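You operate a simulated robot arm through the tools that you are given. There is no shell and no other tool.

You run a simulated robot arm. Do the job below in one go: nothing can be reset, and whatever is moved stays where it is left.

TASK
Make the pump safe and slide its yellow guard out.
Fine: knob to stop, then isolator off; shut the tank valve, then open the white vent cock; the guard comes last.

The check looks at the end state, three seconds after you hand in, the way a careful person would. Anything else that was tipped, shoved, dropped, spilled or broken makes it a failure.

THE ROBOT
A 7-joint arm with a three-finger gripper, fixed in place. Base frame: the origin is on the floor under the middle of its stand, x ahead of it, y to its left, z up. Lengths are in mm, angles in rad, forces in N, time in s.
It reaches about 1342 mm from its shoulder. Its first joint turns from -2.897 to 2.897 rad. Payload 2.69 kg.
The TCP is the grasp point between the finger pads, 30 mm short of the fingertips. In the tool frame z runs along the fingers and y along their closing line. The gripper opens to 128 mm; its body begins 117 mm behind the TCP.
Orientation is that of the tool frame in the base frame, as [roll, pitch, yaw] about the fixed x, y, z axes, in that order (R = Rz(yaw) Ry(pitch) Rx(roll)). With the fingers straight down and closing along the base's y, the tool's x points along the base's -x, its y along +y and its z along -z.

THE INTERFACE
- The arm moves only by the tool send_rows. Its argument "series" is text: rows parted by semicolons, each of 7 numbers parted by spaces: the shift along the tool's x, y, z in m, then the turn, a rotation vector about the tool's x, y, z in rad, then the closure, from 0 (fully open) to 1 (shut). In form: tx ty tz wx wy wz jaw; .... A call has 1 to 20 rows; each row is the pose to reach, as a shift and turn from the pose commanded when the call began, along the tool's axes at that moment. Rows are played at 5 a second. More than 50 mm and 0.15 rad between two rows, or a gripper value outside its range, and nothing of the call is played. Where a pose cannot be reached the arm comes as near as it can. A force on the tool above 60 N (or 10 N above the force at the start of the call, whichever is more), or a blocked arm, ends the call early, and 0.2 s more pass. Each finger travels about 127 mm/s and halts on what it meets, pressing with about 35 N; the grip force reading is that of the motor and also rises with nothing between the fingers. The clock runs only during rows and for 0.2 s after the last one: add rows that repeat a pose to give the fingers time. It gives the time, the measured TCP pose, the force on the tool (base axes), the opening and the grip force at its end, in the units of the frame above (readings bear some noise), with the torque about the TCP (base axes, N m) and any sound that the robot's microphone picked up.
- Cameras (640 x 400 px; columns grow to the right, rows downward): "scene" is fixed at [402.1, -498.4, 1535]; the picture's right is [0.71, -0.71, 0.00], its down [-0.33, -0.33, -0.89] and it looks along [0.63, 0.63, -0.46] (base axes); focal length 233 px, centre (320, 200). "wrist" rides on the gripper at [58, 54, -131] in the tool frame; the picture's right is [-0.68, 0.74, 0.00], its down [-0.62, -0.57, -0.55] and it looks along [-0.40, -0.37, 0.84] (tool axes); focal length 234 px, centre (320, 200). There is no depth. A picture from a camera that has moved, and an enlarged one, comes with that camera's place and axes in the base frame and with its lens. The place of the scene camera against the robot may be out by one fixed shift of up to 25 mm in any direction.
- capture(camera): a new picture of that camera. It takes no simulated time.
- lift_body(by): moves the trunk up (or, below 0, down) by that many mm; the arm rides with it, the base frame stays. It gives what a move gives, with no picture.
- close_up(camera, box): a new picture of the part [left, top, right, bottom] of that camera's present view, enlarged. It takes no simulated time.
- sign_off(): hands the job in; it is judged then, once.

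Nothing tells you positions but the pictures and the camera data. Unless the task says otherwise, let go and move clear before handing in.

The tools are called after "Call:" as name(argument=value, ...) on one line, values as JSON. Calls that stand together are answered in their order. send_rows: Moves the arm, as the interface text tells. Its arguments: {"type":"object","properties":{"series":{"type":"string"}},"required":["series"]} The other tools are called the same way: lift_body (by) moves the trunk up or down; capture (camera) takes a picture; close_up (camera, box) takes an enlarged picture of a part of a camera's view; sign_off () hands the job in.

At the start:

```text
t: 0.0
tool_pos: [614.8, 12.3, 1425.5]
orientation: [-3.141, 0.0, -3.141]
contact_force: [-0.5, 0.1, 0.5]
ft_torque: [0.02, -0.01, -0.02]
opening: 128.1
grasp_force: 0.1
trunk travel left (down, up): [-200.0, 150.0]
```

scene: 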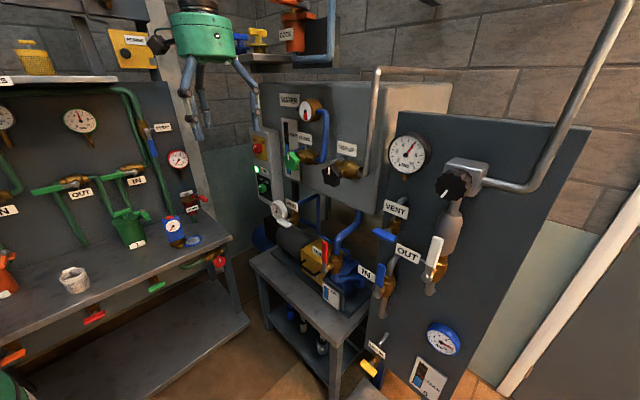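
wrist: 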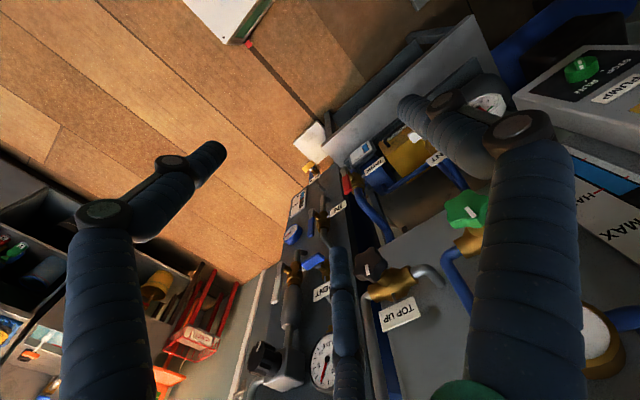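

I see a pump station with a control box (knob, green/red buttons), a panel with IN/OUT/VENT valves, and a pump with a yellow guard. I'll look closer before moving.

Call:
close_up(camera="scene", box=[230, 80, 390, 180])

Call:
close_up(camera="scene", box=[240, 180, 400, 280])

Call:
close_up(camera="scene", box=[340, 180, 500, 280])

Call:
close_up(camera="scene", box=[340, 280, 500, 380])

Call:
close_up(camera="scene", box=[240, 260, 400, 360])

Call:
close_up(camera="scene", box=[380, 120, 540, 220])

```text
4.00 times, centred on (310, 130) of scene
camera zoom: at [402.1, -498.4, 1535.0], right [0.71, -0.71, 0.0], down [-0.33, -0.33, -0.89], along [0.63, 0.63, -0.46], focal length 931 px, centre (360, 480)
```

zoom: 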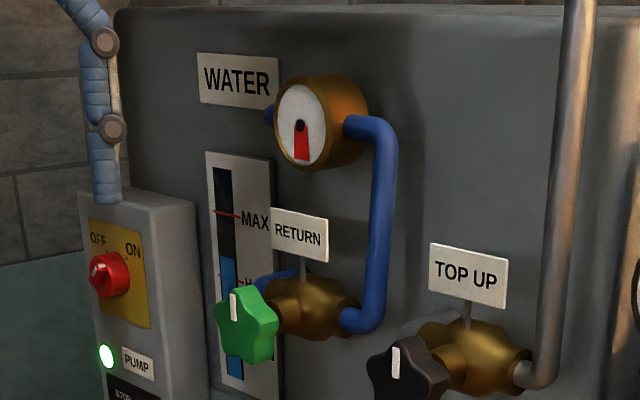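

```text
4.00 times, centred on (320, 230) of scene
camera zoom: at [402.1, -498.4, 1535.0], right [0.71, -0.71, 0.0], down [-0.33, -0.33, -0.89], along [0.63, 0.63, -0.46], focal length 931 px, centre (320, 80)
```

zoom: 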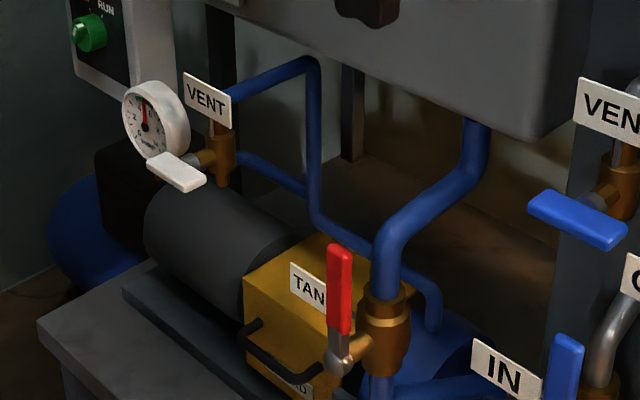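

```text
4.00 times, centred on (420, 230) of scene
camera zoom: at [402.1, -498.4, 1535.0], right [0.71, -0.71, 0.0], down [-0.33, -0.33, -0.89], along [0.63, 0.63, -0.46], focal length 931 px, centre (-80, 80)
```

zoom: 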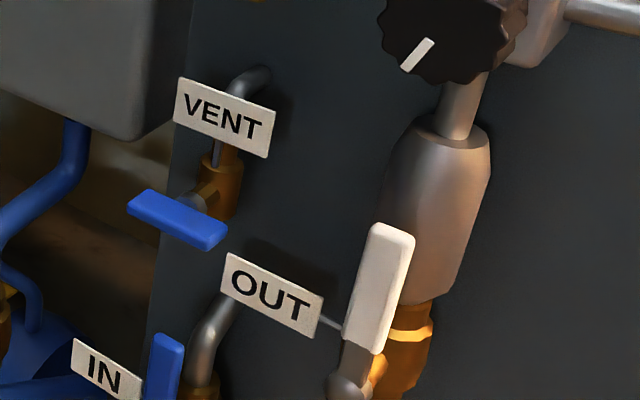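

```text
4.00 times, centred on (420, 330) of scene
camera zoom: at [402.1, -498.4, 1535.0], right [0.71, -0.71, 0.0], down [-0.33, -0.33, -0.89], along [0.63, 0.63, -0.46], focal length 931 px, centre (-80, -320)
```

zoom: 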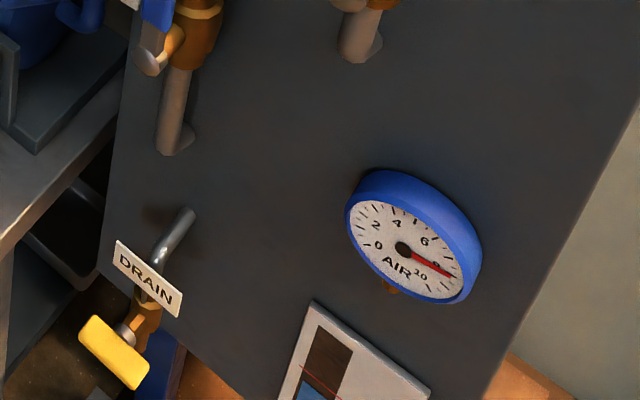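

```text
4.00 times, centred on (320, 310) of scene
camera zoom: at [402.1, -498.4, 1535.0], right [0.71, -0.71, 0.0], down [-0.33, -0.33, -0.89], along [0.63, 0.63, -0.46], focal length 931 px, centre (320, -240)
```

zoom: 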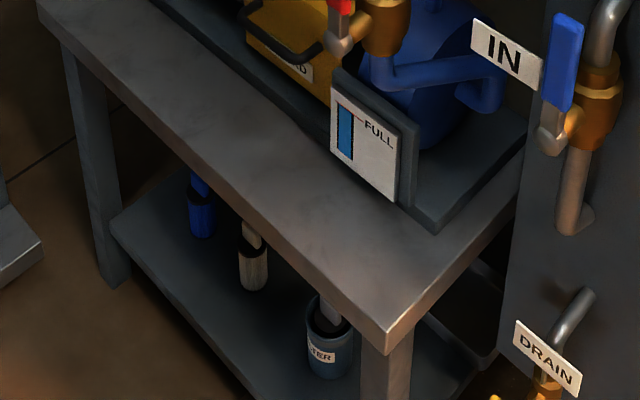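

```text
4.00 times, centred on (460, 170) of scene
camera zoom: at [402.1, -498.4, 1535.0], right [0.71, -0.71, 0.0], down [-0.33, -0.33, -0.89], along [0.63, 0.63, -0.46], focal length 931 px, centre (-240, 320)
```

zoom: 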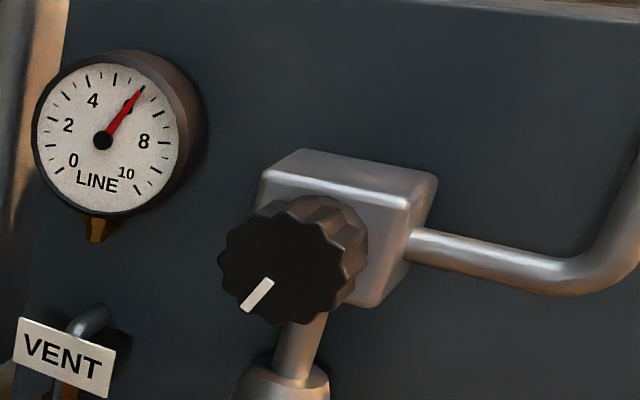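

I want a better view of the control box and the STOP/RUN knob, as well as the guard and the gauge near the white vent cock.

Call:
close_up(camera="scene", box=[245, 120, 309, 160])

Call:
close_up(camera="scene", box=[245, 160, 309, 200])

Call:
close_up(camera="scene", box=[260, 190, 324, 230])

Call:
close_up(camera="scene", box=[292, 232, 356, 272])

Call:
close_up(camera="scene", box=[300, 255, 364, 295])

Call:
close_up(camera="wrist", box=[320, 80, 480, 180])

Call:
close_up(camera="wrist", box=[480, 20, 640, 120])

Call:
close_up(camera="wrist", box=[260, 160, 420, 260])

```text
10.00 times, centred on (277, 140) of scene
camera zoom: at [402.1, -498.4, 1535.0], right [0.71, -0.71, 0.0], down [-0.33, -0.33, -0.89], along [0.63, 0.63, -0.46], focal length 2328 px, centre (750, 800)
```

zoom: 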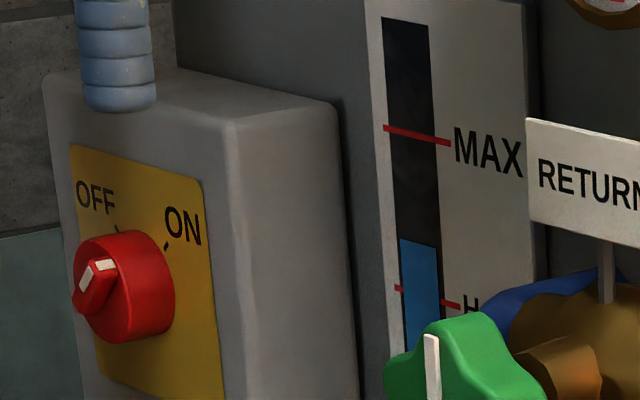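

```text
10.00 times, centred on (277, 180) of scene
camera zoom: at [402.1, -498.4, 1535.0], right [0.71, -0.71, 0.0], down [-0.33, -0.33, -0.89], along [0.63, 0.63, -0.46], focal length 2328 px, centre (750, 400)
```

zoom: 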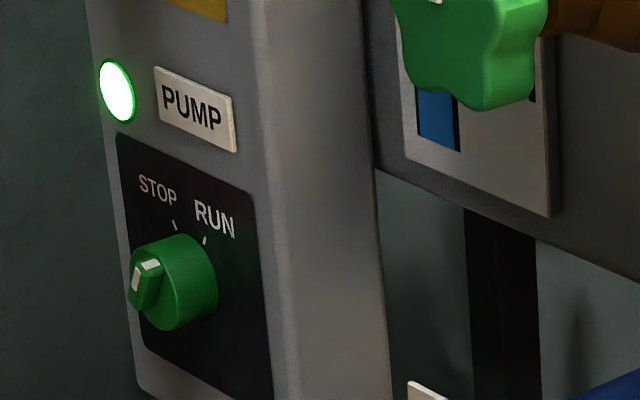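

```text
10.00 times, centred on (292, 210) of scene
camera zoom: at [402.1, -498.4, 1535.0], right [0.71, -0.71, 0.0], down [-0.33, -0.33, -0.89], along [0.63, 0.63, -0.46], focal length 2328 px, centre (600, 100)
```

zoom: 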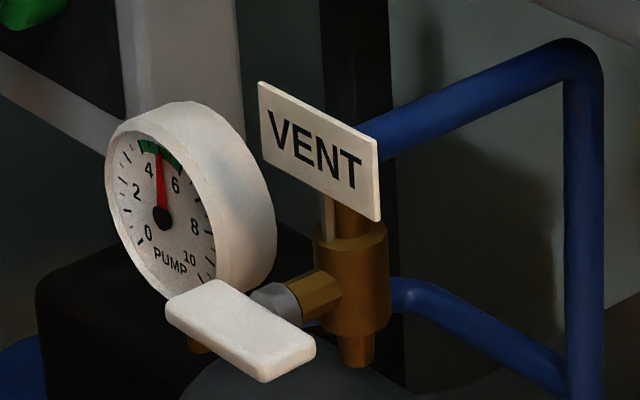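

```text
10.00 times, centred on (324, 252) of scene
camera zoom: at [402.1, -498.4, 1535.0], right [0.71, -0.71, 0.0], down [-0.33, -0.33, -0.89], along [0.63, 0.63, -0.46], focal length 2328 px, centre (280, -320)
```

zoom: 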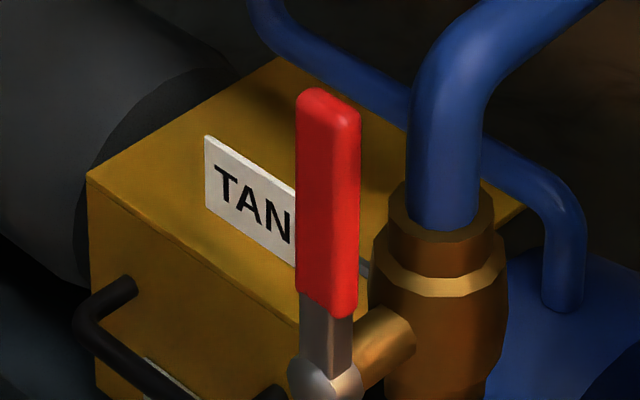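

```text
10.00 times, centred on (332, 275) of scene
camera zoom: at [402.1, -498.4, 1535.0], right [0.71, -0.71, 0.0], down [-0.33, -0.33, -0.89], along [0.63, 0.63, -0.46], focal length 2328 px, centre (200, -550)
```

zoom: 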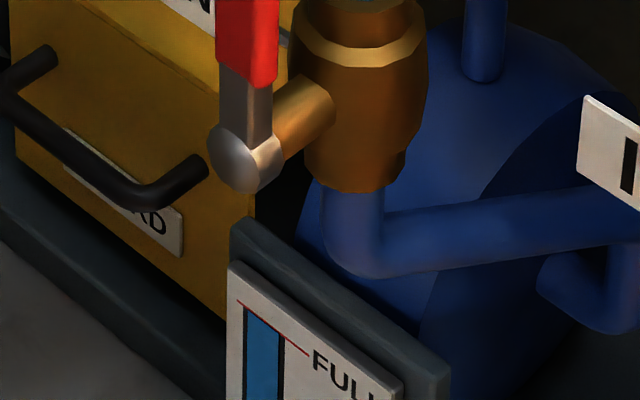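

```text
4.00 times, centred on (400, 130) of wrist
camera zoom: at [556.6, 66.0, 1555.2], right [0.68, 0.74, 0.0], down [0.62, -0.57, 0.55], along [0.4, -0.37, -0.84], focal length 937 px, centre (0, 480)
```

zoom: 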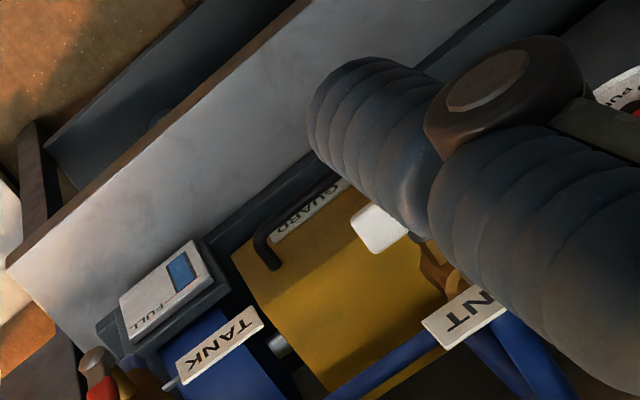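

```text
4.00 times, centred on (560, 70) of wrist
camera zoom: at [556.6, 66.0, 1555.2], right [0.68, 0.74, 0.0], down [0.62, -0.57, 0.55], along [0.4, -0.37, -0.84], focal length 937 px, centre (-640, 720)
```

zoom: 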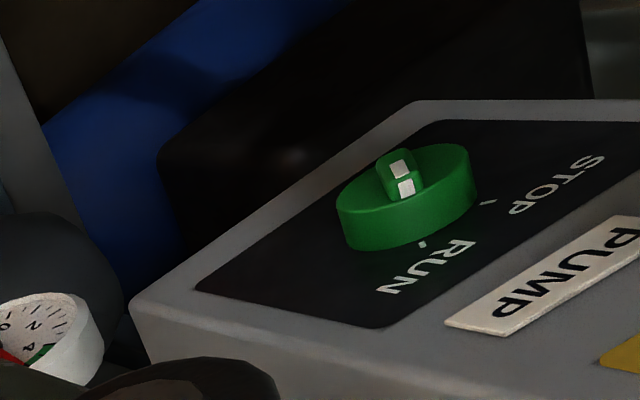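

```text
4.00 times, centred on (340, 210) of wrist
camera zoom: at [556.6, 66.0, 1555.2], right [0.68, 0.74, 0.0], down [0.62, -0.57, 0.55], along [0.4, -0.37, -0.84], focal length 937 px, centre (240, 160)
```

zoom: 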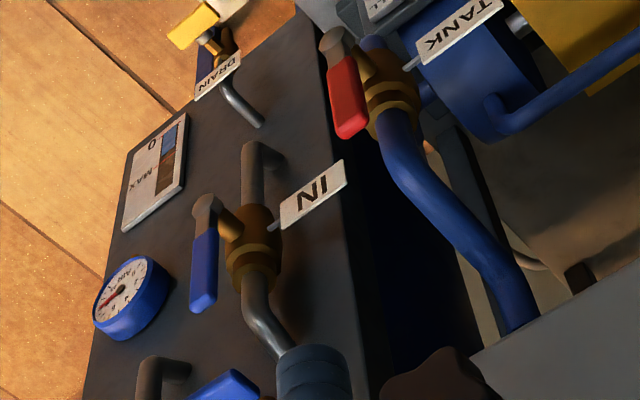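

The pump rig stands ahead at roughly x 900: control box near y 425, z 1035; tank valve near y -10, z 930. I'll swing the gripper level (pointing +x) in open space to get a frontal view with the wrist camera.

Call:
send_rows(series="0.006 0.003 0.016 0 -0.1428 0 0;0.012 0.007 0.032 0 -0.2856 0 0;0.018 0.010 0.048 0 -0.4284 0 0;0.024 0.014 0.064 0 -0.5712 0 0;0.030 0.017 0.080 0 -0.7140 0 0;0.035 0.021 0.095 0 -0.8568 0 0;0.041 0.024 0.111 0 -0.9996 0 0;0.047 0.028 0.127 0 -1.1424 0 0;0.053 0.031 0.143 0 -1.2852 0 0;0.059 0.035 0.159 0 -1.4280 0 0;0.065 0.038 0.175 0 -1.5708 0 0;0.065 0.038 0.175 0 -1.5708 0 0")

Call:
capture(camera="wrist")

Call:
capture(camera="scene")

```text
t: 2.6
tool_pos: [549.4, 50.5, 1250.8]
orientation: [1.049, 1.567, 1.047]
contact_force: [0.2, 1.1, -1.0]
ft_torque: [-0.05, 0.02, -0.07]
opening: 128.2
grasp_force: 0.1
out of reach, approached as far as the arm can: row 9
trunk travel left (down, up): [-200.0, 150.0]
```

```text
taken
camera wrist: at [418.4, 103.6, 1191.0], right [0.0, 0.73, 0.68], down [-0.55, -0.57, 0.61], along [0.84, -0.37, 0.4], focal length 234 px, centre (320, 200)
```

wrist: 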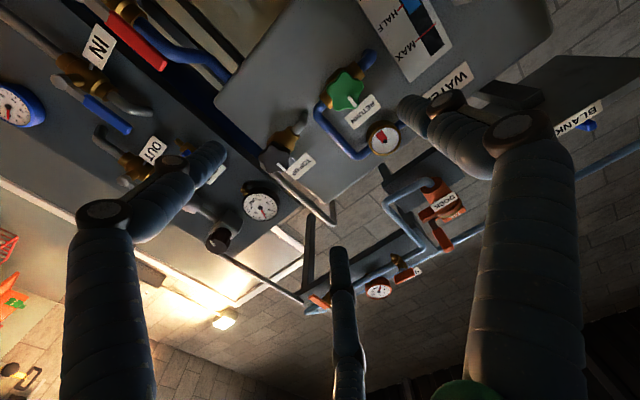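

```text
taken
```

scene: 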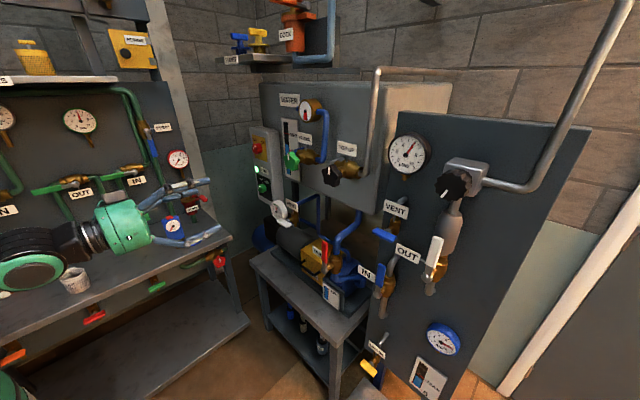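

The level pose works but the camera hangs underneath, looking up. I'll roll the tool about its own axis to bring the camera on top.

Call:
send_rows(series="0 0 0 0 0 0.1428 0;0 0 0 0 0 0.2856 0;0 0 0 0 0 0.4284 0;0 0 0 0 0 0.5712 0;0 0 0 0 0 0.7140 0;0 0 0 0 0 0.8568 0;0 0 0 0 0 0.9996 0;0 0 0 0 0 1.1424 0;0 0 0 0 0 1.2852 0;0 0 0 0 0 1.4280 0;0 0 0 0 0 1.5708 0;0 0 0 0 0 1.5708 0")

Call:
capture(camera="wrist")

```text
t: 5.4
tool_pos: [508.8, 210.0, 1224.6]
orientation: [1.683, -0.014, 2.176]
contact_force: [0.7, 1.2, -0.9]
ft_torque: [0.03, 0.01, 0.07]
opening: 128.0
grasp_force: 0.1
out of reach, approached as far as the arm can: row 1, 2, 3, 4, 5, 6, 7, 8, 9, 10, 11
trunk travel left (down, up): [-200.0, 150.0]
stopped in row 12: the arm was blocked; the commanded pose is now the measured one
```

```text
taken
camera wrist: at [374.6, 187.5, 1292.6], right [0.46, -0.52, 0.72], down [-0.16, -0.85, -0.51], along [0.88, 0.12, -0.47], focal length 234 px, centre (320, 200)
```

wrist: 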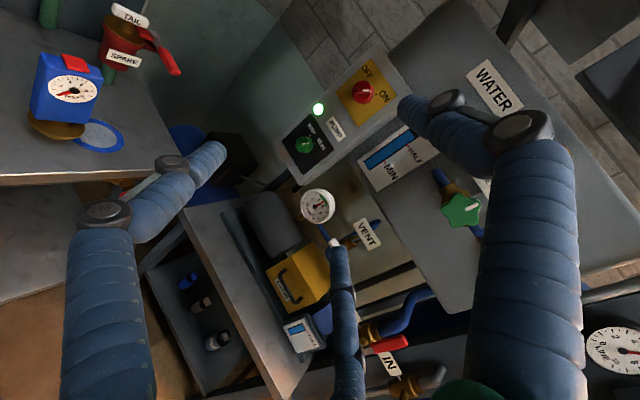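

This view is very useful: the control box, gauge, vent, guard and tank valve are all in view. I'll zoom in on them.

Call:
close_up(camera="wrist", box=[280, 50, 408, 130])

Call:
close_up(camera="wrist", box=[270, 110, 350, 160])

Call:
close_up(camera="wrist", box=[330, 60, 410, 110])

Call:
close_up(camera="wrist", box=[290, 170, 418, 250])

Call:
close_up(camera="wrist", box=[230, 230, 358, 310])

Call:
close_up(camera="wrist", box=[260, 300, 420, 400])

```text
5.00 times, centred on (344, 90) of wrist
camera zoom: at [374.6, 187.5, 1292.6], right [0.46, -0.52, 0.72], down [-0.16, -0.85, -0.51], along [0.88, 0.12, -0.47], focal length 1171 px, centre (200, 750)
```

zoom: 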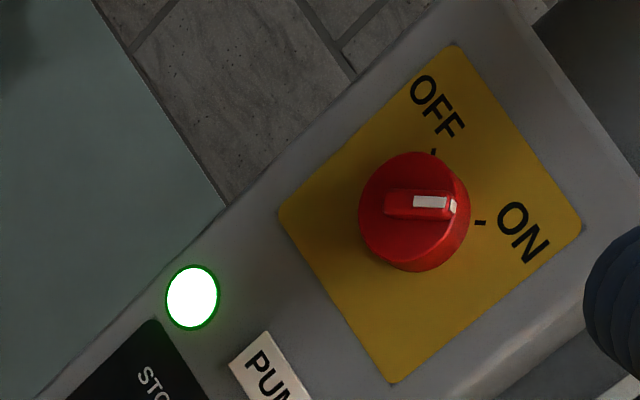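

```text
8.00 times, centred on (310, 135) of wrist
camera zoom: at [374.6, 187.5, 1292.6], right [0.46, -0.52, 0.72], down [-0.16, -0.85, -0.51], along [0.88, 0.12, -0.47], focal length 1873 px, centre (400, 720)
```

zoom: 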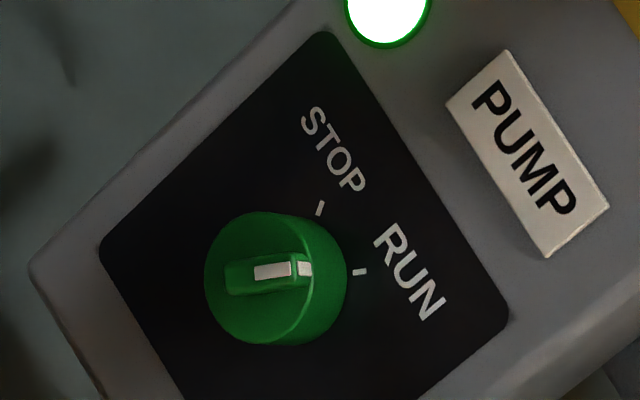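

```text
8.00 times, centred on (370, 85) of wrist
camera zoom: at [374.6, 187.5, 1292.6], right [0.46, -0.52, 0.72], down [-0.16, -0.85, -0.51], along [0.88, 0.12, -0.47], focal length 1873 px, centre (-80, 1120)
```

zoom: 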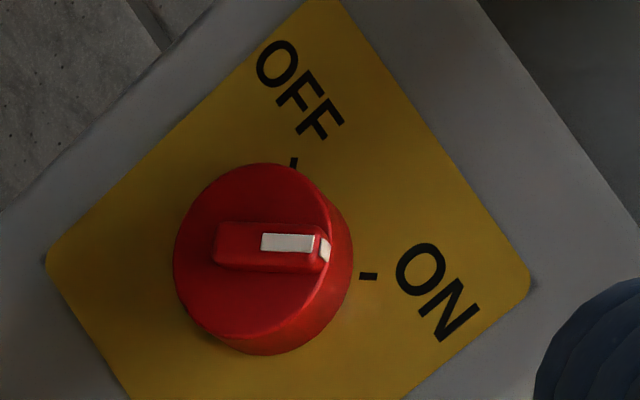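

```text
5.00 times, centred on (354, 210) of wrist
camera zoom: at [374.6, 187.5, 1292.6], right [0.46, -0.52, 0.72], down [-0.16, -0.85, -0.51], along [0.88, 0.12, -0.47], focal length 1171 px, centre (150, 150)
```

zoom: 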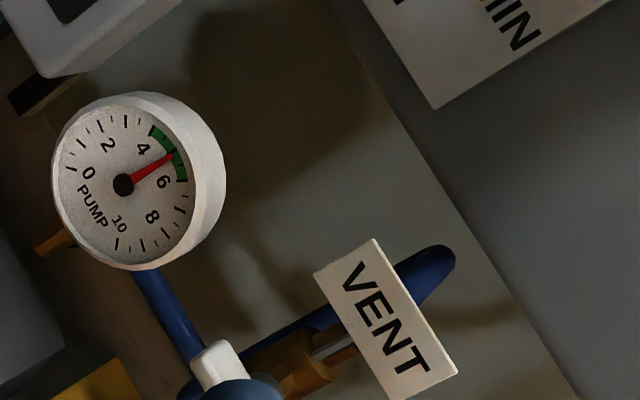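

```text
5.00 times, centred on (294, 270) of wrist
camera zoom: at [374.6, 187.5, 1292.6], right [0.46, -0.52, 0.72], down [-0.16, -0.85, -0.51], along [0.88, 0.12, -0.47], focal length 1171 px, centre (450, -150)
```

zoom: 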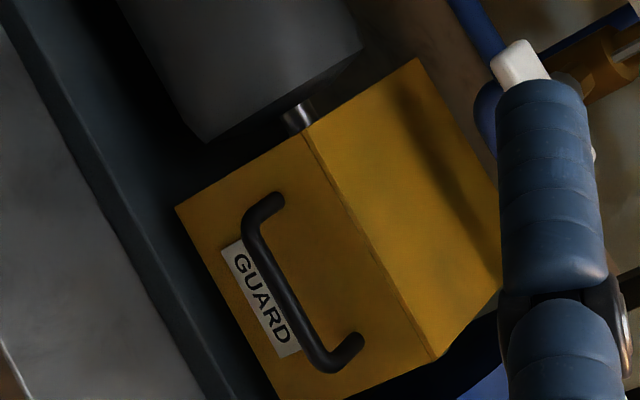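

```text
4.00 times, centred on (340, 350) of wrist
camera zoom: at [374.6, 187.5, 1292.6], right [0.46, -0.52, 0.72], down [-0.16, -0.85, -0.51], along [0.88, 0.12, -0.47], focal length 937 px, centre (240, -400)
```

zoom: 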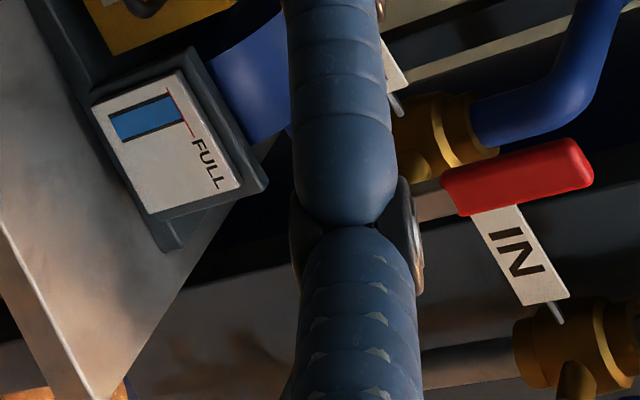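

Both knobs are marked ±30–45° about vertical and presently point to RUN/ON; STOP/OFF are to the left, so each is turned counter-clockwise. The last wrist joint seems to be at a limit, so I'll go back level and roll the other way.

Call:
send_rows(series="-0.0128 -0.0016 0.0026 0.0320 -0.0468 -0.1247 0;-0.0257 -0.0033 0.0052 0.0641 -0.0935 -0.2494 0;-0.0385 -0.0049 0.0078 0.0961 -0.1403 -0.3741 0;-0.0513 -0.0065 0.0103 0.1282 -0.1870 -0.4988 0;-0.0642 -0.0081 0.0129 0.1602 -0.2338 -0.6235 0;-0.0770 -0.0098 0.0155 0.1923 -0.2806 -0.7482 0;-0.0898 -0.0114 0.0181 0.2243 -0.3273 -0.8729 0;-0.1027 -0.0130 0.0207 0.2563 -0.3741 -0.9976 0;-0.1155 -0.0146 0.0233 0.2884 -0.4208 -1.1223 0;-0.1283 -0.0163 0.0258 0.3204 -0.4676 -1.2470 0;-0.1412 -0.0179 0.0284 0.3525 -0.5143 -1.3717 0;-0.1540 -0.0195 0.0310 0.3845 -0.5611 -1.4964 0;-0.1540 -0.0195 0.0310 0.3845 -0.5611 -1.4964 0")

Call:
capture(camera="scene")

```text
t: 8.2
tool_pos: [618.8, 99.7, 1201.2]
orientation: [-0.281, 1.568, -0.285]
contact_force: [0.5, 0.0, 0.5]
ft_torque: [-0.02, 0.0, 0.01]
opening: 128.1
grasp_force: 0.1
trunk travel left (down, up): [-200.0, 150.0]
```

```text
taken
```

scene: 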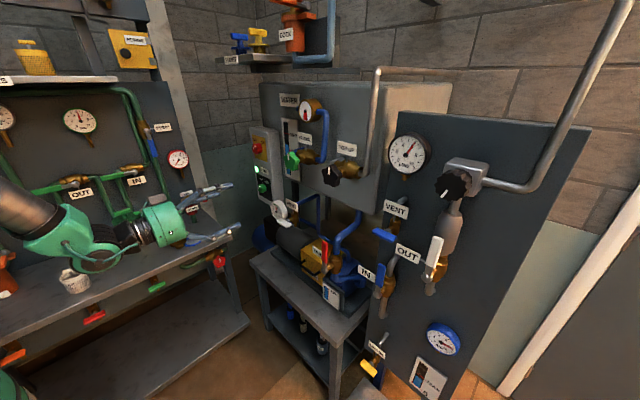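

That went back cleanly with no reach warnings. Now rolling in the negative direction.

Call:
send_rows(series="0 0 0 0 0 -0.1428 0;0 0 0 0 0 -0.2856 0;0 0 0 0 0 -0.4284 0;0 0 0 0 0 -0.5712 0;0 0 0 0 0 -0.7140 0;0 0 0 0 0 -0.8568 0;0 0 0 0 0 -0.9996 0;0 0 0 0 0 -1.1424 0;0 0 0 0 0 -1.2852 0;0 0 0 0 0 -1.4280 0;0 0 0 0 0 -1.5708 0;0 0 0 0 0 -1.5708 0")

Call:
capture(camera="wrist")

```text
t: 10.8
tool_pos: [618.8, 100.4, 1201.0]
orientation: [-1.566, 0.0, -1.573]
contact_force: [0.7, 0.8, -0.4]
ft_torque: [-0.01, -0.04, -0.01]
opening: 128.0
grasp_force: 0.0
trunk travel left (down, up): [-200.0, 150.0]
```

```text
taken
camera wrist: at [488.0, 41.9, 1145.8], right [0.0, 0.68, -0.74], down [-0.55, 0.62, 0.56], along [0.84, 0.4, 0.37], focal length 234 px, centre (320, 200)
```

wrist: 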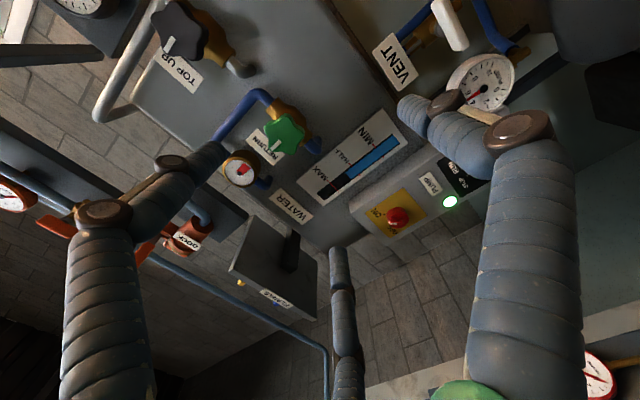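

Good, that works. Continuing the roll by another quarter turn to put the camera on top.

Call:
send_rows(series="0 0 0 0 0 -0.1428 0;0 0 0 0 0 -0.2856 0;0 0 0 0 0 -0.4284 0;0 0 0 0 0 -0.5712 0;0 0 0 0 0 -0.7140 0;0 0 0 0 0 -0.8568 0;0 0 0 0 0 -0.9996 0;0 0 0 0 0 -1.1424 0;0 0 0 0 0 -1.2852 0;0 0 0 0 0 -1.4280 0;0 0 0 0 0 -1.5708 0;0 0 0 0 0 -1.5708 0")

Call:
capture(camera="wrist")

```text
t: 13.4
tool_pos: [618.6, 101.4, 1200.5]
orientation: [-1.549, -1.427, -1.595]
contact_force: [0.2, -0.1, -0.2]
ft_torque: [0.03, 0.02, -0.02]
opening: 128.3
grasp_force: 0.0
out of reach, approached as far as the arm can: row 11, 12
trunk travel left (down, up): [-200.0, 150.0]
```

```text
taken
camera wrist: at [487.3, 39.2, 1249.8], right [0.0, -0.63, -0.77], down [-0.55, 0.65, -0.53], along [0.84, 0.42, -0.34], focal length 234 px, centre (320, 200)
```

wrist: 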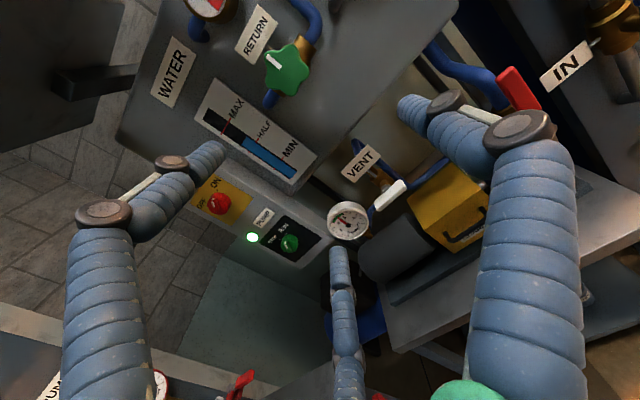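

The wrist joint's limit is near here, but this view is excellent. I'll zoom in for measuring positions.

Call:
close_up(camera="wrist", box=[180, 170, 340, 270])

Call:
close_up(camera="wrist", box=[320, 150, 480, 250])

Call:
close_up(camera="wrist", box=[420, 30, 580, 130])

Call:
close_up(camera="wrist", box=[380, 150, 540, 250])

```text
4.00 times, centred on (260, 220) of wrist
camera zoom: at [487.3, 39.2, 1249.8], right [0.0, -0.63, -0.77], down [-0.55, 0.65, -0.53], along [0.84, 0.42, -0.34], focal length 937 px, centre (560, 120)
```

zoom: 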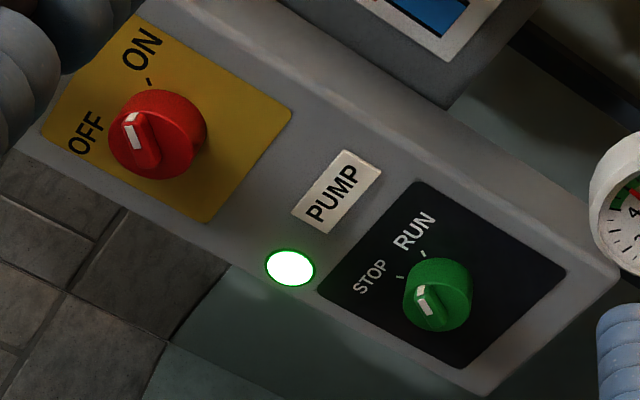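

```text
4.00 times, centred on (400, 200) of wrist
camera zoom: at [487.3, 39.2, 1249.8], right [0.0, -0.63, -0.77], down [-0.55, 0.65, -0.53], along [0.84, 0.42, -0.34], focal length 937 px, centre (0, 200)
```

zoom: 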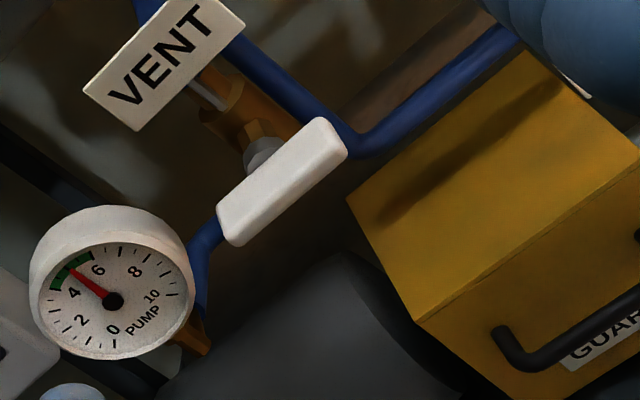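

```text
4.00 times, centred on (500, 80) of wrist
camera zoom: at [487.3, 39.2, 1249.8], right [0.0, -0.63, -0.77], down [-0.55, 0.65, -0.53], along [0.84, 0.42, -0.34], focal length 937 px, centre (-400, 680)
```

zoom: 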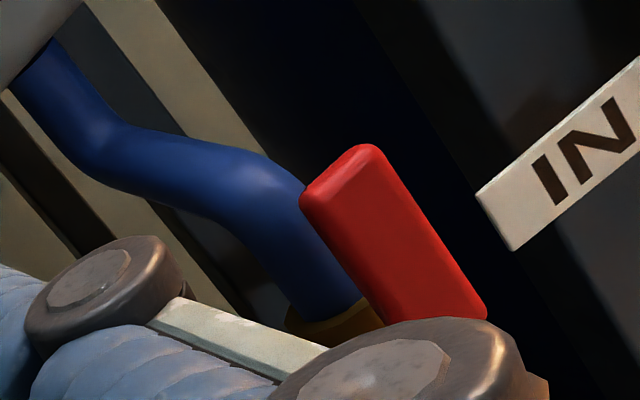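

```text
4.00 times, centred on (460, 200) of wrist
camera zoom: at [487.3, 39.2, 1249.8], right [0.0, -0.63, -0.77], down [-0.55, 0.65, -0.53], along [0.84, 0.42, -0.34], focal length 937 px, centre (-240, 200)
```

zoom: 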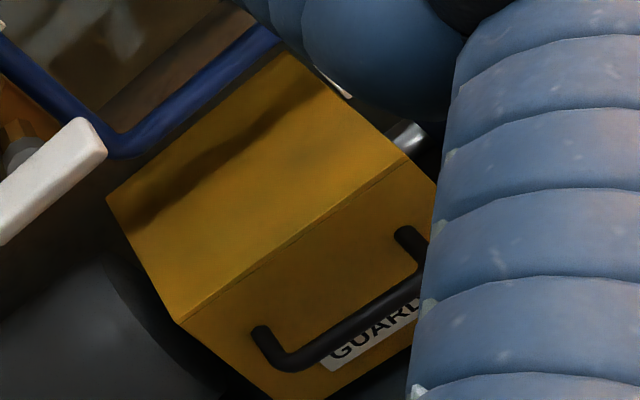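

Measured so far: STOP/RUN knob face about (918, 412, 1047), isolator face about (917, 411, 1241), pump gauge (895, 256, 993). I'll roll back a quarter turn to have turning room for the knobs, then confirm the pose.

Call:
send_rows(series="0 0 0 0 0 0.1428 0;0 0 0 0 0 0.2856 0;0 0 0 0 0 0.4284 0;0 0 0 0 0 0.5712 0;0 0 0 0 0 0.7140 0;0 0 0 0 0 0.8568 0;0 0 0 0 0 0.9996 0;0 0 0 0 0 1.1424 0;0 0 0 0 0 1.2852 0;0 0 0 0 0 1.4280 0;0 0 0 0 0 1.5708 0")

```text
t: 15.8
tool_pos: [619.5, 99.9, 1200.3]
orientation: [-1.567, 0.144, -1.574]
contact_force: [-1.1, 0.5, 0.5]
ft_torque: [-0.01, -0.01, 0.03]
opening: 127.8
grasp_force: 0.0
trunk travel left (down, up): [-200.0, 150.0]
```

The pose is confirmed. Moving to a standoff in front of the STOP/RUN knob.

Call:
send_rows(series="-0.0319 0.0218 0.0157 0 0 0 0;-0.0638 0.0436 0.0313 0 0 0 0;-0.0956 0.0654 0.0470 0 0 0 0;-0.1275 0.0872 0.0627 0 0 0 0;-0.1594 0.1089 0.0783 0 0 0 0;-0.1913 0.1307 0.0940 0 0 0 0;-0.2231 0.1525 0.1097 0 0 0 0;-0.2550 0.1743 0.1253 0 0 0 0;-0.2869 0.1961 0.1410 0 0 0 0;-0.2869 0.1961 0.1410 0 0 0 0")

Call:
capture(camera="wrist")

Call:
capture(camera="scene")

```text
t: 18.0
tool_pos: [761.3, 413.2, 1049.3]
orientation: [-1.567, 0.144, -1.574]
contact_force: [0.2, -0.1, -0.5]
ft_torque: [0.0, -0.05, -0.04]
opening: 128.3
grasp_force: 0.1
trunk travel left (down, up): [-200.0, 150.0]
```

```text
taken
camera wrist: at [630.5, 363.4, 985.5], right [0.0, 0.77, -0.63], down [-0.55, 0.53, 0.65], along [0.84, 0.35, 0.43], focal length 234 px, centre (320, 200)
```

wrist: 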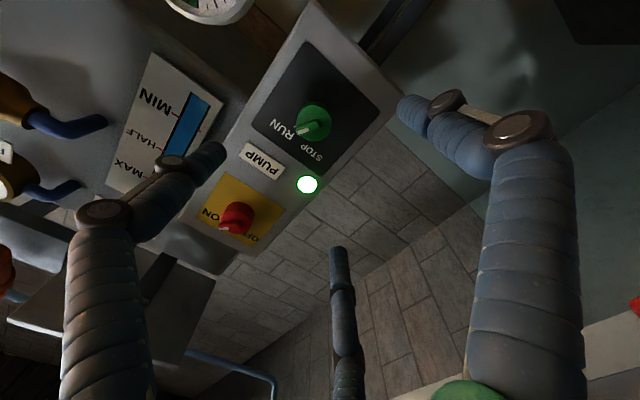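

```text
taken
```

scene: 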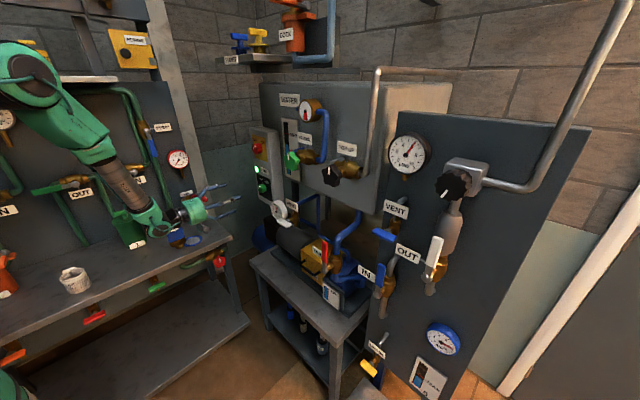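

Call:
close_up(camera="wrist", box=[264, 80, 360, 140])

Call:
close_up(camera="wrist", box=[190, 170, 286, 230])

Call:
close_up(camera="wrist", box=[180, 0, 440, 260])

```text
6.67 times, centred on (312, 110) of wrist
camera zoom: at [630.5, 363.4, 985.5], right [0.0, 0.77, -0.63], down [-0.55, 0.53, 0.65], along [0.84, 0.35, 0.43], focal length 1561 px, centre (373, 800)
```

zoom: 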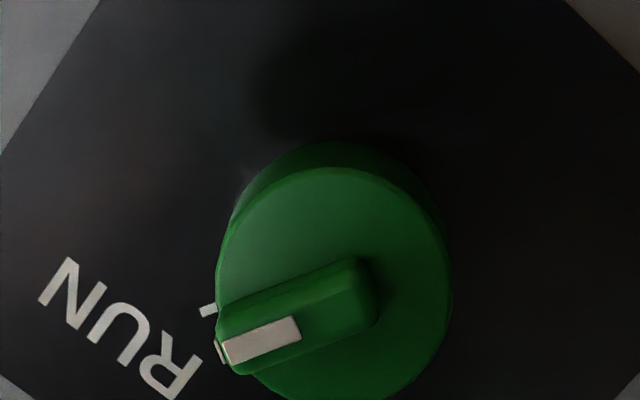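

```text
6.67 times, centred on (238, 200) of wrist
camera zoom: at [630.5, 363.4, 985.5], right [0.0, 0.77, -0.63], down [-0.55, 0.53, 0.65], along [0.84, 0.35, 0.43], focal length 1561 px, centre (867, 200)
```

zoom: 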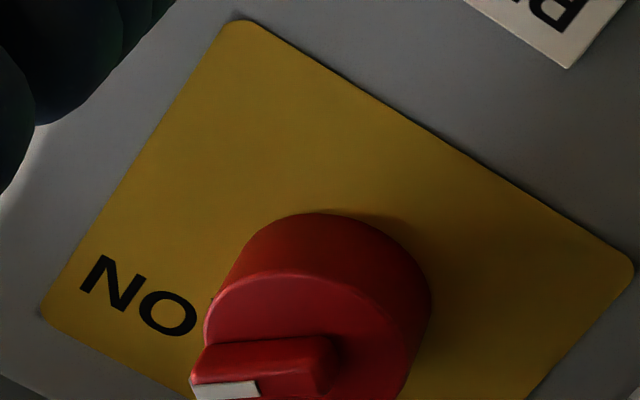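

```text
1.54 times, centred on (310, 130) of wrist
camera zoom: at [630.5, 363.4, 985.5], right [0.0, 0.77, -0.63], down [-0.55, 0.53, 0.65], along [0.84, 0.35, 0.43], focal length 360 px, centre (335, 308)
```

zoom: 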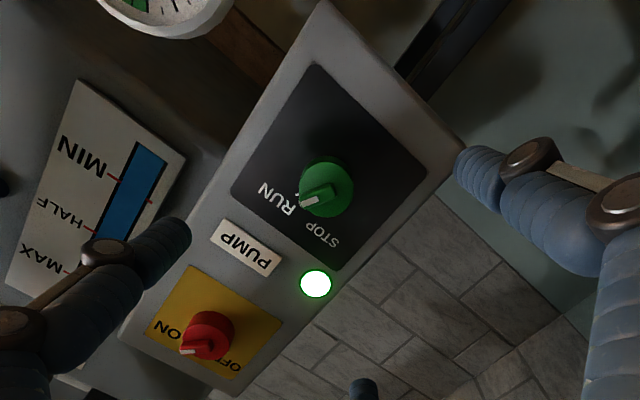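

The STOP/RUN knob measures as a 40 mm round knob with its face at about (908, 403, 1047) and the panel near x 933. I'll align and approach to just short of it.

Call:
send_rows(series="0.0101 0.0004 0.020 0 0 0 0;0.0101 0.0004 0.060 0 0 0 0;0.0101 0.0004 0.099 0 0 0 0;0.0101 0.0004 0.099 0 0 0 0")

Call:
capture(camera="wrist")

Call:
close_up(camera="scene", box=[180, 120, 340, 220])

```text
t: 19.0
tool_pos: [860.9, 403.0, 1047.0]
orientation: [-1.567, 0.143, -1.573]
contact_force: [-0.2, -0.5, -0.3]
ft_torque: [0.01, -0.03, 0.01]
opening: 128.2
grasp_force: 0.0
trunk travel left (down, up): [-200.0, 150.0]
```

```text
taken
camera wrist: at [729.6, 353.3, 984.5], right [0.0, 0.77, -0.63], down [-0.55, 0.53, 0.65], along [0.84, 0.34, 0.43], focal length 234 px, centre (320, 200)
```

wrist: 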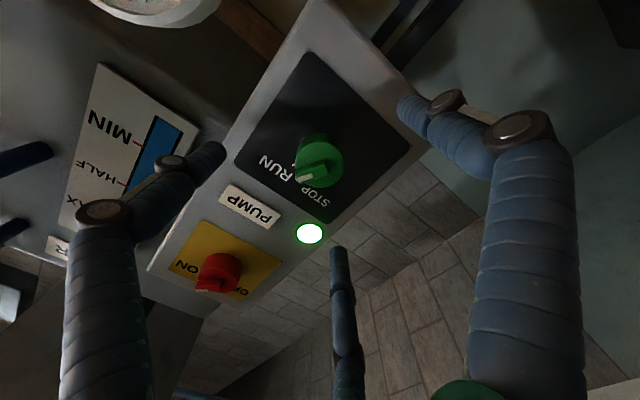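

```text
4.00 times, centred on (260, 170) of scene
camera zoom: at [402.1, -498.4, 1535.0], right [0.71, -0.71, 0.0], down [-0.33, -0.33, -0.89], along [0.63, 0.63, -0.46], focal length 931 px, centre (560, 320)
```

zoom: 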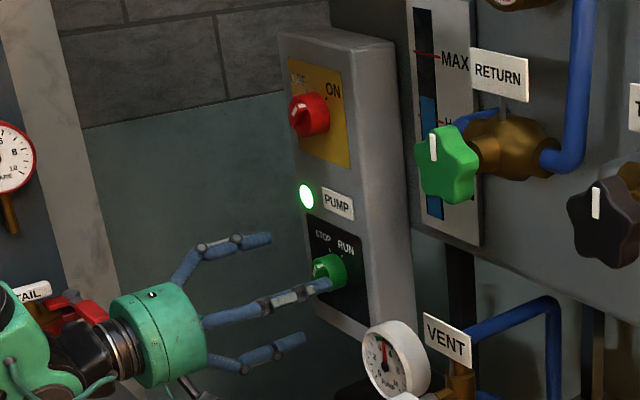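

Alignment matches prediction. Advancing so the fingertips straddle the knob, then closing gently.

Call:
send_rows(series="0 0 0.012 0 0 0 0;0 0 0.024 0 0 0 0;0 0 0.035 0 0 0 0;0 0 0.035 0 0 0 0")

Call:
capture(camera="wrist")

Call:
close_up(camera="scene", box=[216, 150, 296, 200])

```text
t: 20.0
tool_pos: [896.1, 401.0, 1047.0]
orientation: [-1.568, 0.143, -1.573]
contact_force: [1.0, -0.7, 1.4]
ft_torque: [-0.01, 0.0, 0.01]
opening: 128.1
grasp_force: 0.0
trunk travel left (down, up): [-200.0, 150.0]
```

```text
taken
camera wrist: at [764.6, 352.3, 984.8], right [0.0, 0.77, -0.63], down [-0.55, 0.53, 0.65], along [0.84, 0.35, 0.43], focal length 234 px, centre (320, 200)
```

wrist: 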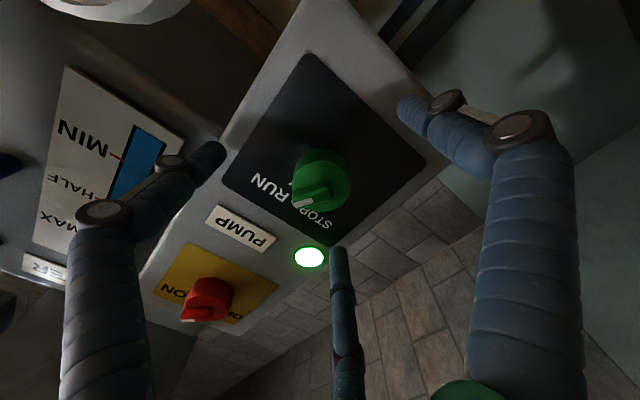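

```text
8.00 times, centred on (256, 175) of scene
camera zoom: at [402.1, -498.4, 1535.0], right [0.71, -0.71, 0.0], down [-0.33, -0.33, -0.89], along [0.63, 0.63, -0.46], focal length 1862 px, centre (832, 400)
```

zoom: 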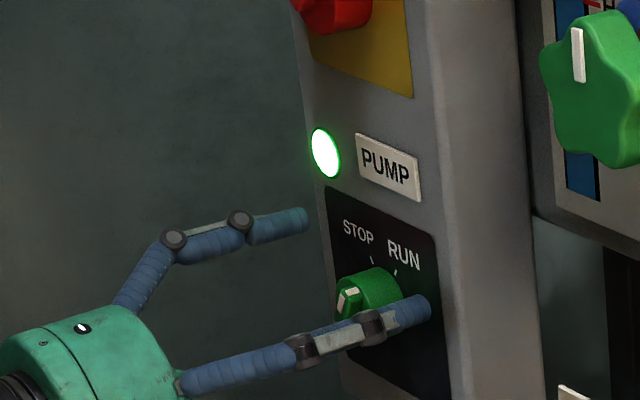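

Call:
send_rows(series="0 0 0 0 0 0 0.3;0 0 0 0 0 0 0.6;0 0 0 0 0 0 0.75;0 0 0 0 0 0 0.8;0 0 0 0 0 0 0.8")

Call:
capture(camera="wrist")

Call:
close_up(camera="scene", box=[216, 150, 296, 200])

```text
t: 21.2
tool_pos: [895.4, 405.2, 1048.6]
orientation: [-1.565, 0.142, -1.569]
contact_force: [4.4, 25.8, 12.0]
ft_torque: [0.04, -0.05, 1.05]
opening: 40.8
grasp_force: 44.7
trunk travel left (down, up): [-200.0, 150.0]
```

```text
taken
camera wrist: at [764.9, 355.0, 986.7], right [0.0, 0.77, -0.63], down [-0.55, 0.53, 0.64], along [0.83, 0.35, 0.43], focal length 234 px, centre (320, 200)
```

wrist: 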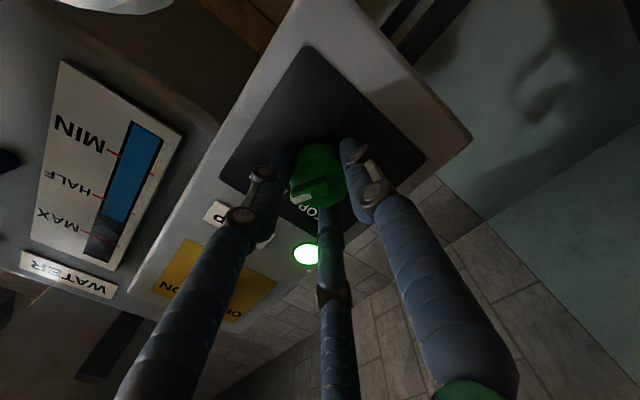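

```text
8.00 times, centred on (256, 175) of scene
camera zoom: at [402.1, -498.4, 1535.0], right [0.71, -0.71, 0.0], down [-0.33, -0.33, -0.89], along [0.63, 0.63, -0.46], focal length 1862 px, centre (832, 400)
```

zoom: 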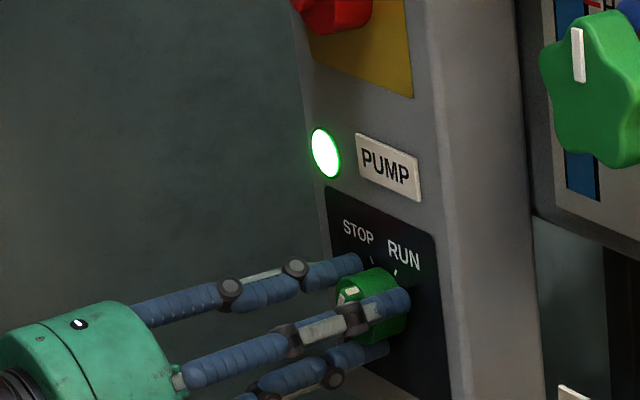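

The three fingers have the knob, with a ~28 N sideways load. I'll shift the hand a few mm toward it to relieve that before turning.

Call:
send_rows(series="-0.0024 -0.0007 0 0 0 0 0.8;-0.0047 -0.0013 0 0 0 0 0.8;-0.0047 -0.0013 0 0 0 0 0.8")

```text
t: 22.0
tool_pos: [895.4, 405.6, 1050.0]
orientation: [-1.569, 0.144, -1.575]
contact_force: [4.8, 8.7, 13.6]
ft_torque: [-0.01, -0.58, -0.31]
opening: 40.8
grasp_force: 45.1
trunk travel left (down, up): [-200.0, 150.0]
```

Call:
send_rows(series="-0.0010 -0.0015 0 0 0 -0.10 0.8;-0.0010 -0.0015 0 0 0 -0.20 0.8;-0.0010 -0.0015 0 0 0 -0.30 0.8;-0.0010 -0.0015 0 0 0 -0.40 0.8;-0.0010 -0.0015 0 0 0 -0.50 0.8")

Call:
capture(camera="wrist")

Call:
close_up(camera="scene", box=[216, 150, 296, 200])

```text
t: 23.2
tool_pos: [895.8, 404.3, 1050.4]
orientation: [-1.57, -0.357, -1.574]
contact_force: [5.2, -8.5, 1.4]
ft_torque: [-0.01, 0.08, -0.37]
opening: 41.0
grasp_force: 45.0
trunk travel left (down, up): [-200.0, 150.0]
```

```text
taken
camera wrist: at [764.2, 332.4, 1019.1], right [0.0, 0.38, -0.93], down [-0.55, 0.78, 0.31], along [0.84, 0.51, 0.21], focal length 234 px, centre (320, 200)
```

wrist: 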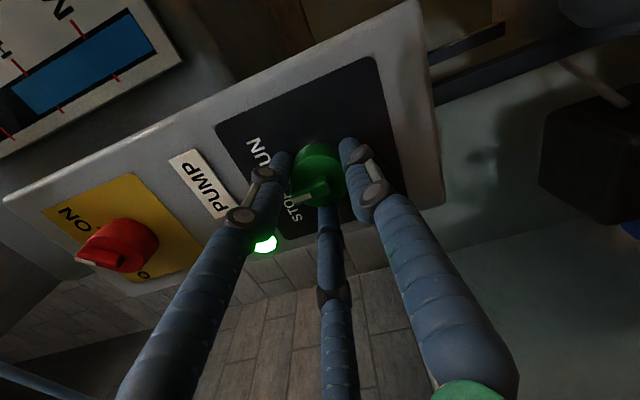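

```text
8.00 times, centred on (256, 175) of scene
camera zoom: at [402.1, -498.4, 1535.0], right [0.71, -0.71, 0.0], down [-0.33, -0.33, -0.89], along [0.63, 0.63, -0.46], focal length 1862 px, centre (832, 400)
```

zoom: 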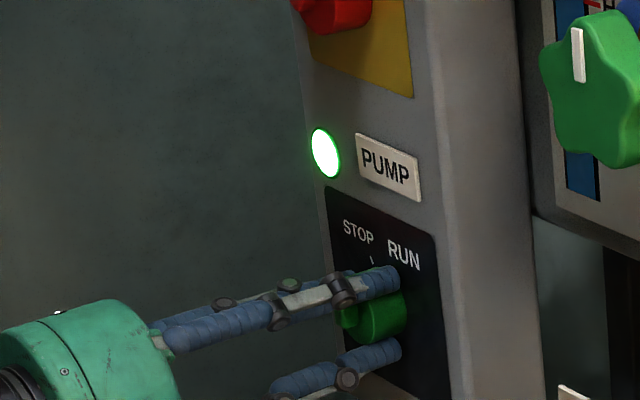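

The knob is turning with the fingers. Continuing toward STOP.

Call:
send_rows(series="0 0 0 0 0 -0.10 0.8;0 0 0 0 0 -0.20 0.8;0 0 0 0 0 -0.30 0.8;0 0 0 0 0 -0.40 0.8;0 0 0 0 0 -0.50 0.8;0 0 0 0 0 -0.50 0.8")

Call:
capture(camera="wrist")

Call:
close_up(camera="scene", box=[216, 150, 296, 200])

```text
t: 24.6
tool_pos: [895.4, 405.8, 1050.6]
orientation: [-1.566, -0.856, -1.576]
contact_force: [-7.1, -14.9, -4.9]
ft_torque: [-0.03, 0.07, -0.49]
opening: 40.9
grasp_force: 44.4
trunk travel left (down, up): [-200.0, 150.0]
```

```text
taken
camera wrist: at [764.1, 327.1, 1057.8], right [0.0, -0.11, -0.99], down [-0.55, 0.83, -0.1], along [0.84, 0.54, -0.06], focal length 234 px, centre (320, 200)
```

wrist: 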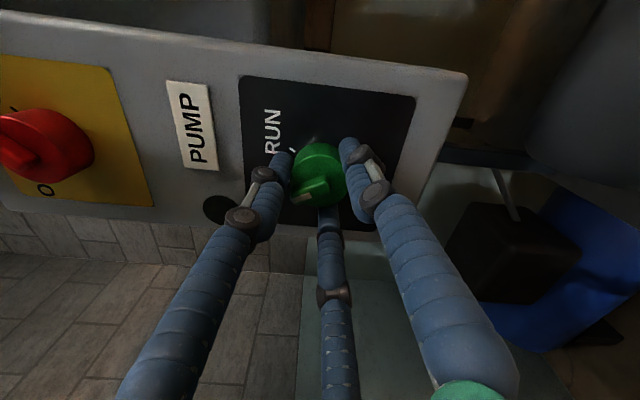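

```text
8.00 times, centred on (256, 175) of scene
camera zoom: at [402.1, -498.4, 1535.0], right [0.71, -0.71, 0.0], down [-0.33, -0.33, -0.89], along [0.63, 0.63, -0.46], focal length 1862 px, centre (832, 400)
```

zoom: 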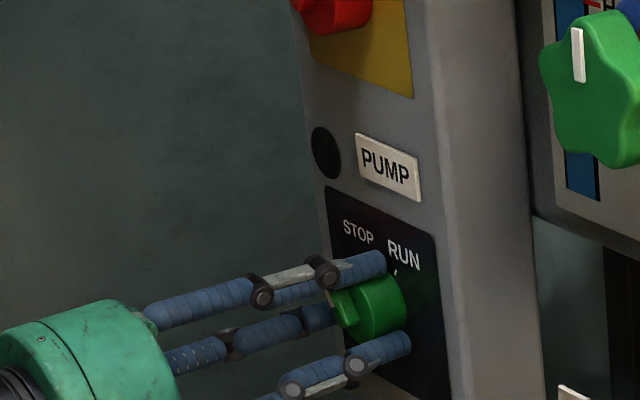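

The pump lamp has gone out. A small extra nudge to reach the stop fully, then I'll open the fingers and check the pointer.

Call:
send_rows(series="0 0.001 0 0 0 -0.04 0.8;0 0.001 0 0 0 -0.07 0.8;0 0.001 0 0 0 -0.07 0.8")

```text
t: 25.4
tool_pos: [895.4, 405.0, 1049.4]
orientation: [-1.567, -0.928, -1.574]
contact_force: [-8.7, -8.3, -9.7]
ft_torque: [0.67, 0.34, -0.05]
opening: 40.8
grasp_force: 45.2
trunk travel left (down, up): [-200.0, 150.0]
```

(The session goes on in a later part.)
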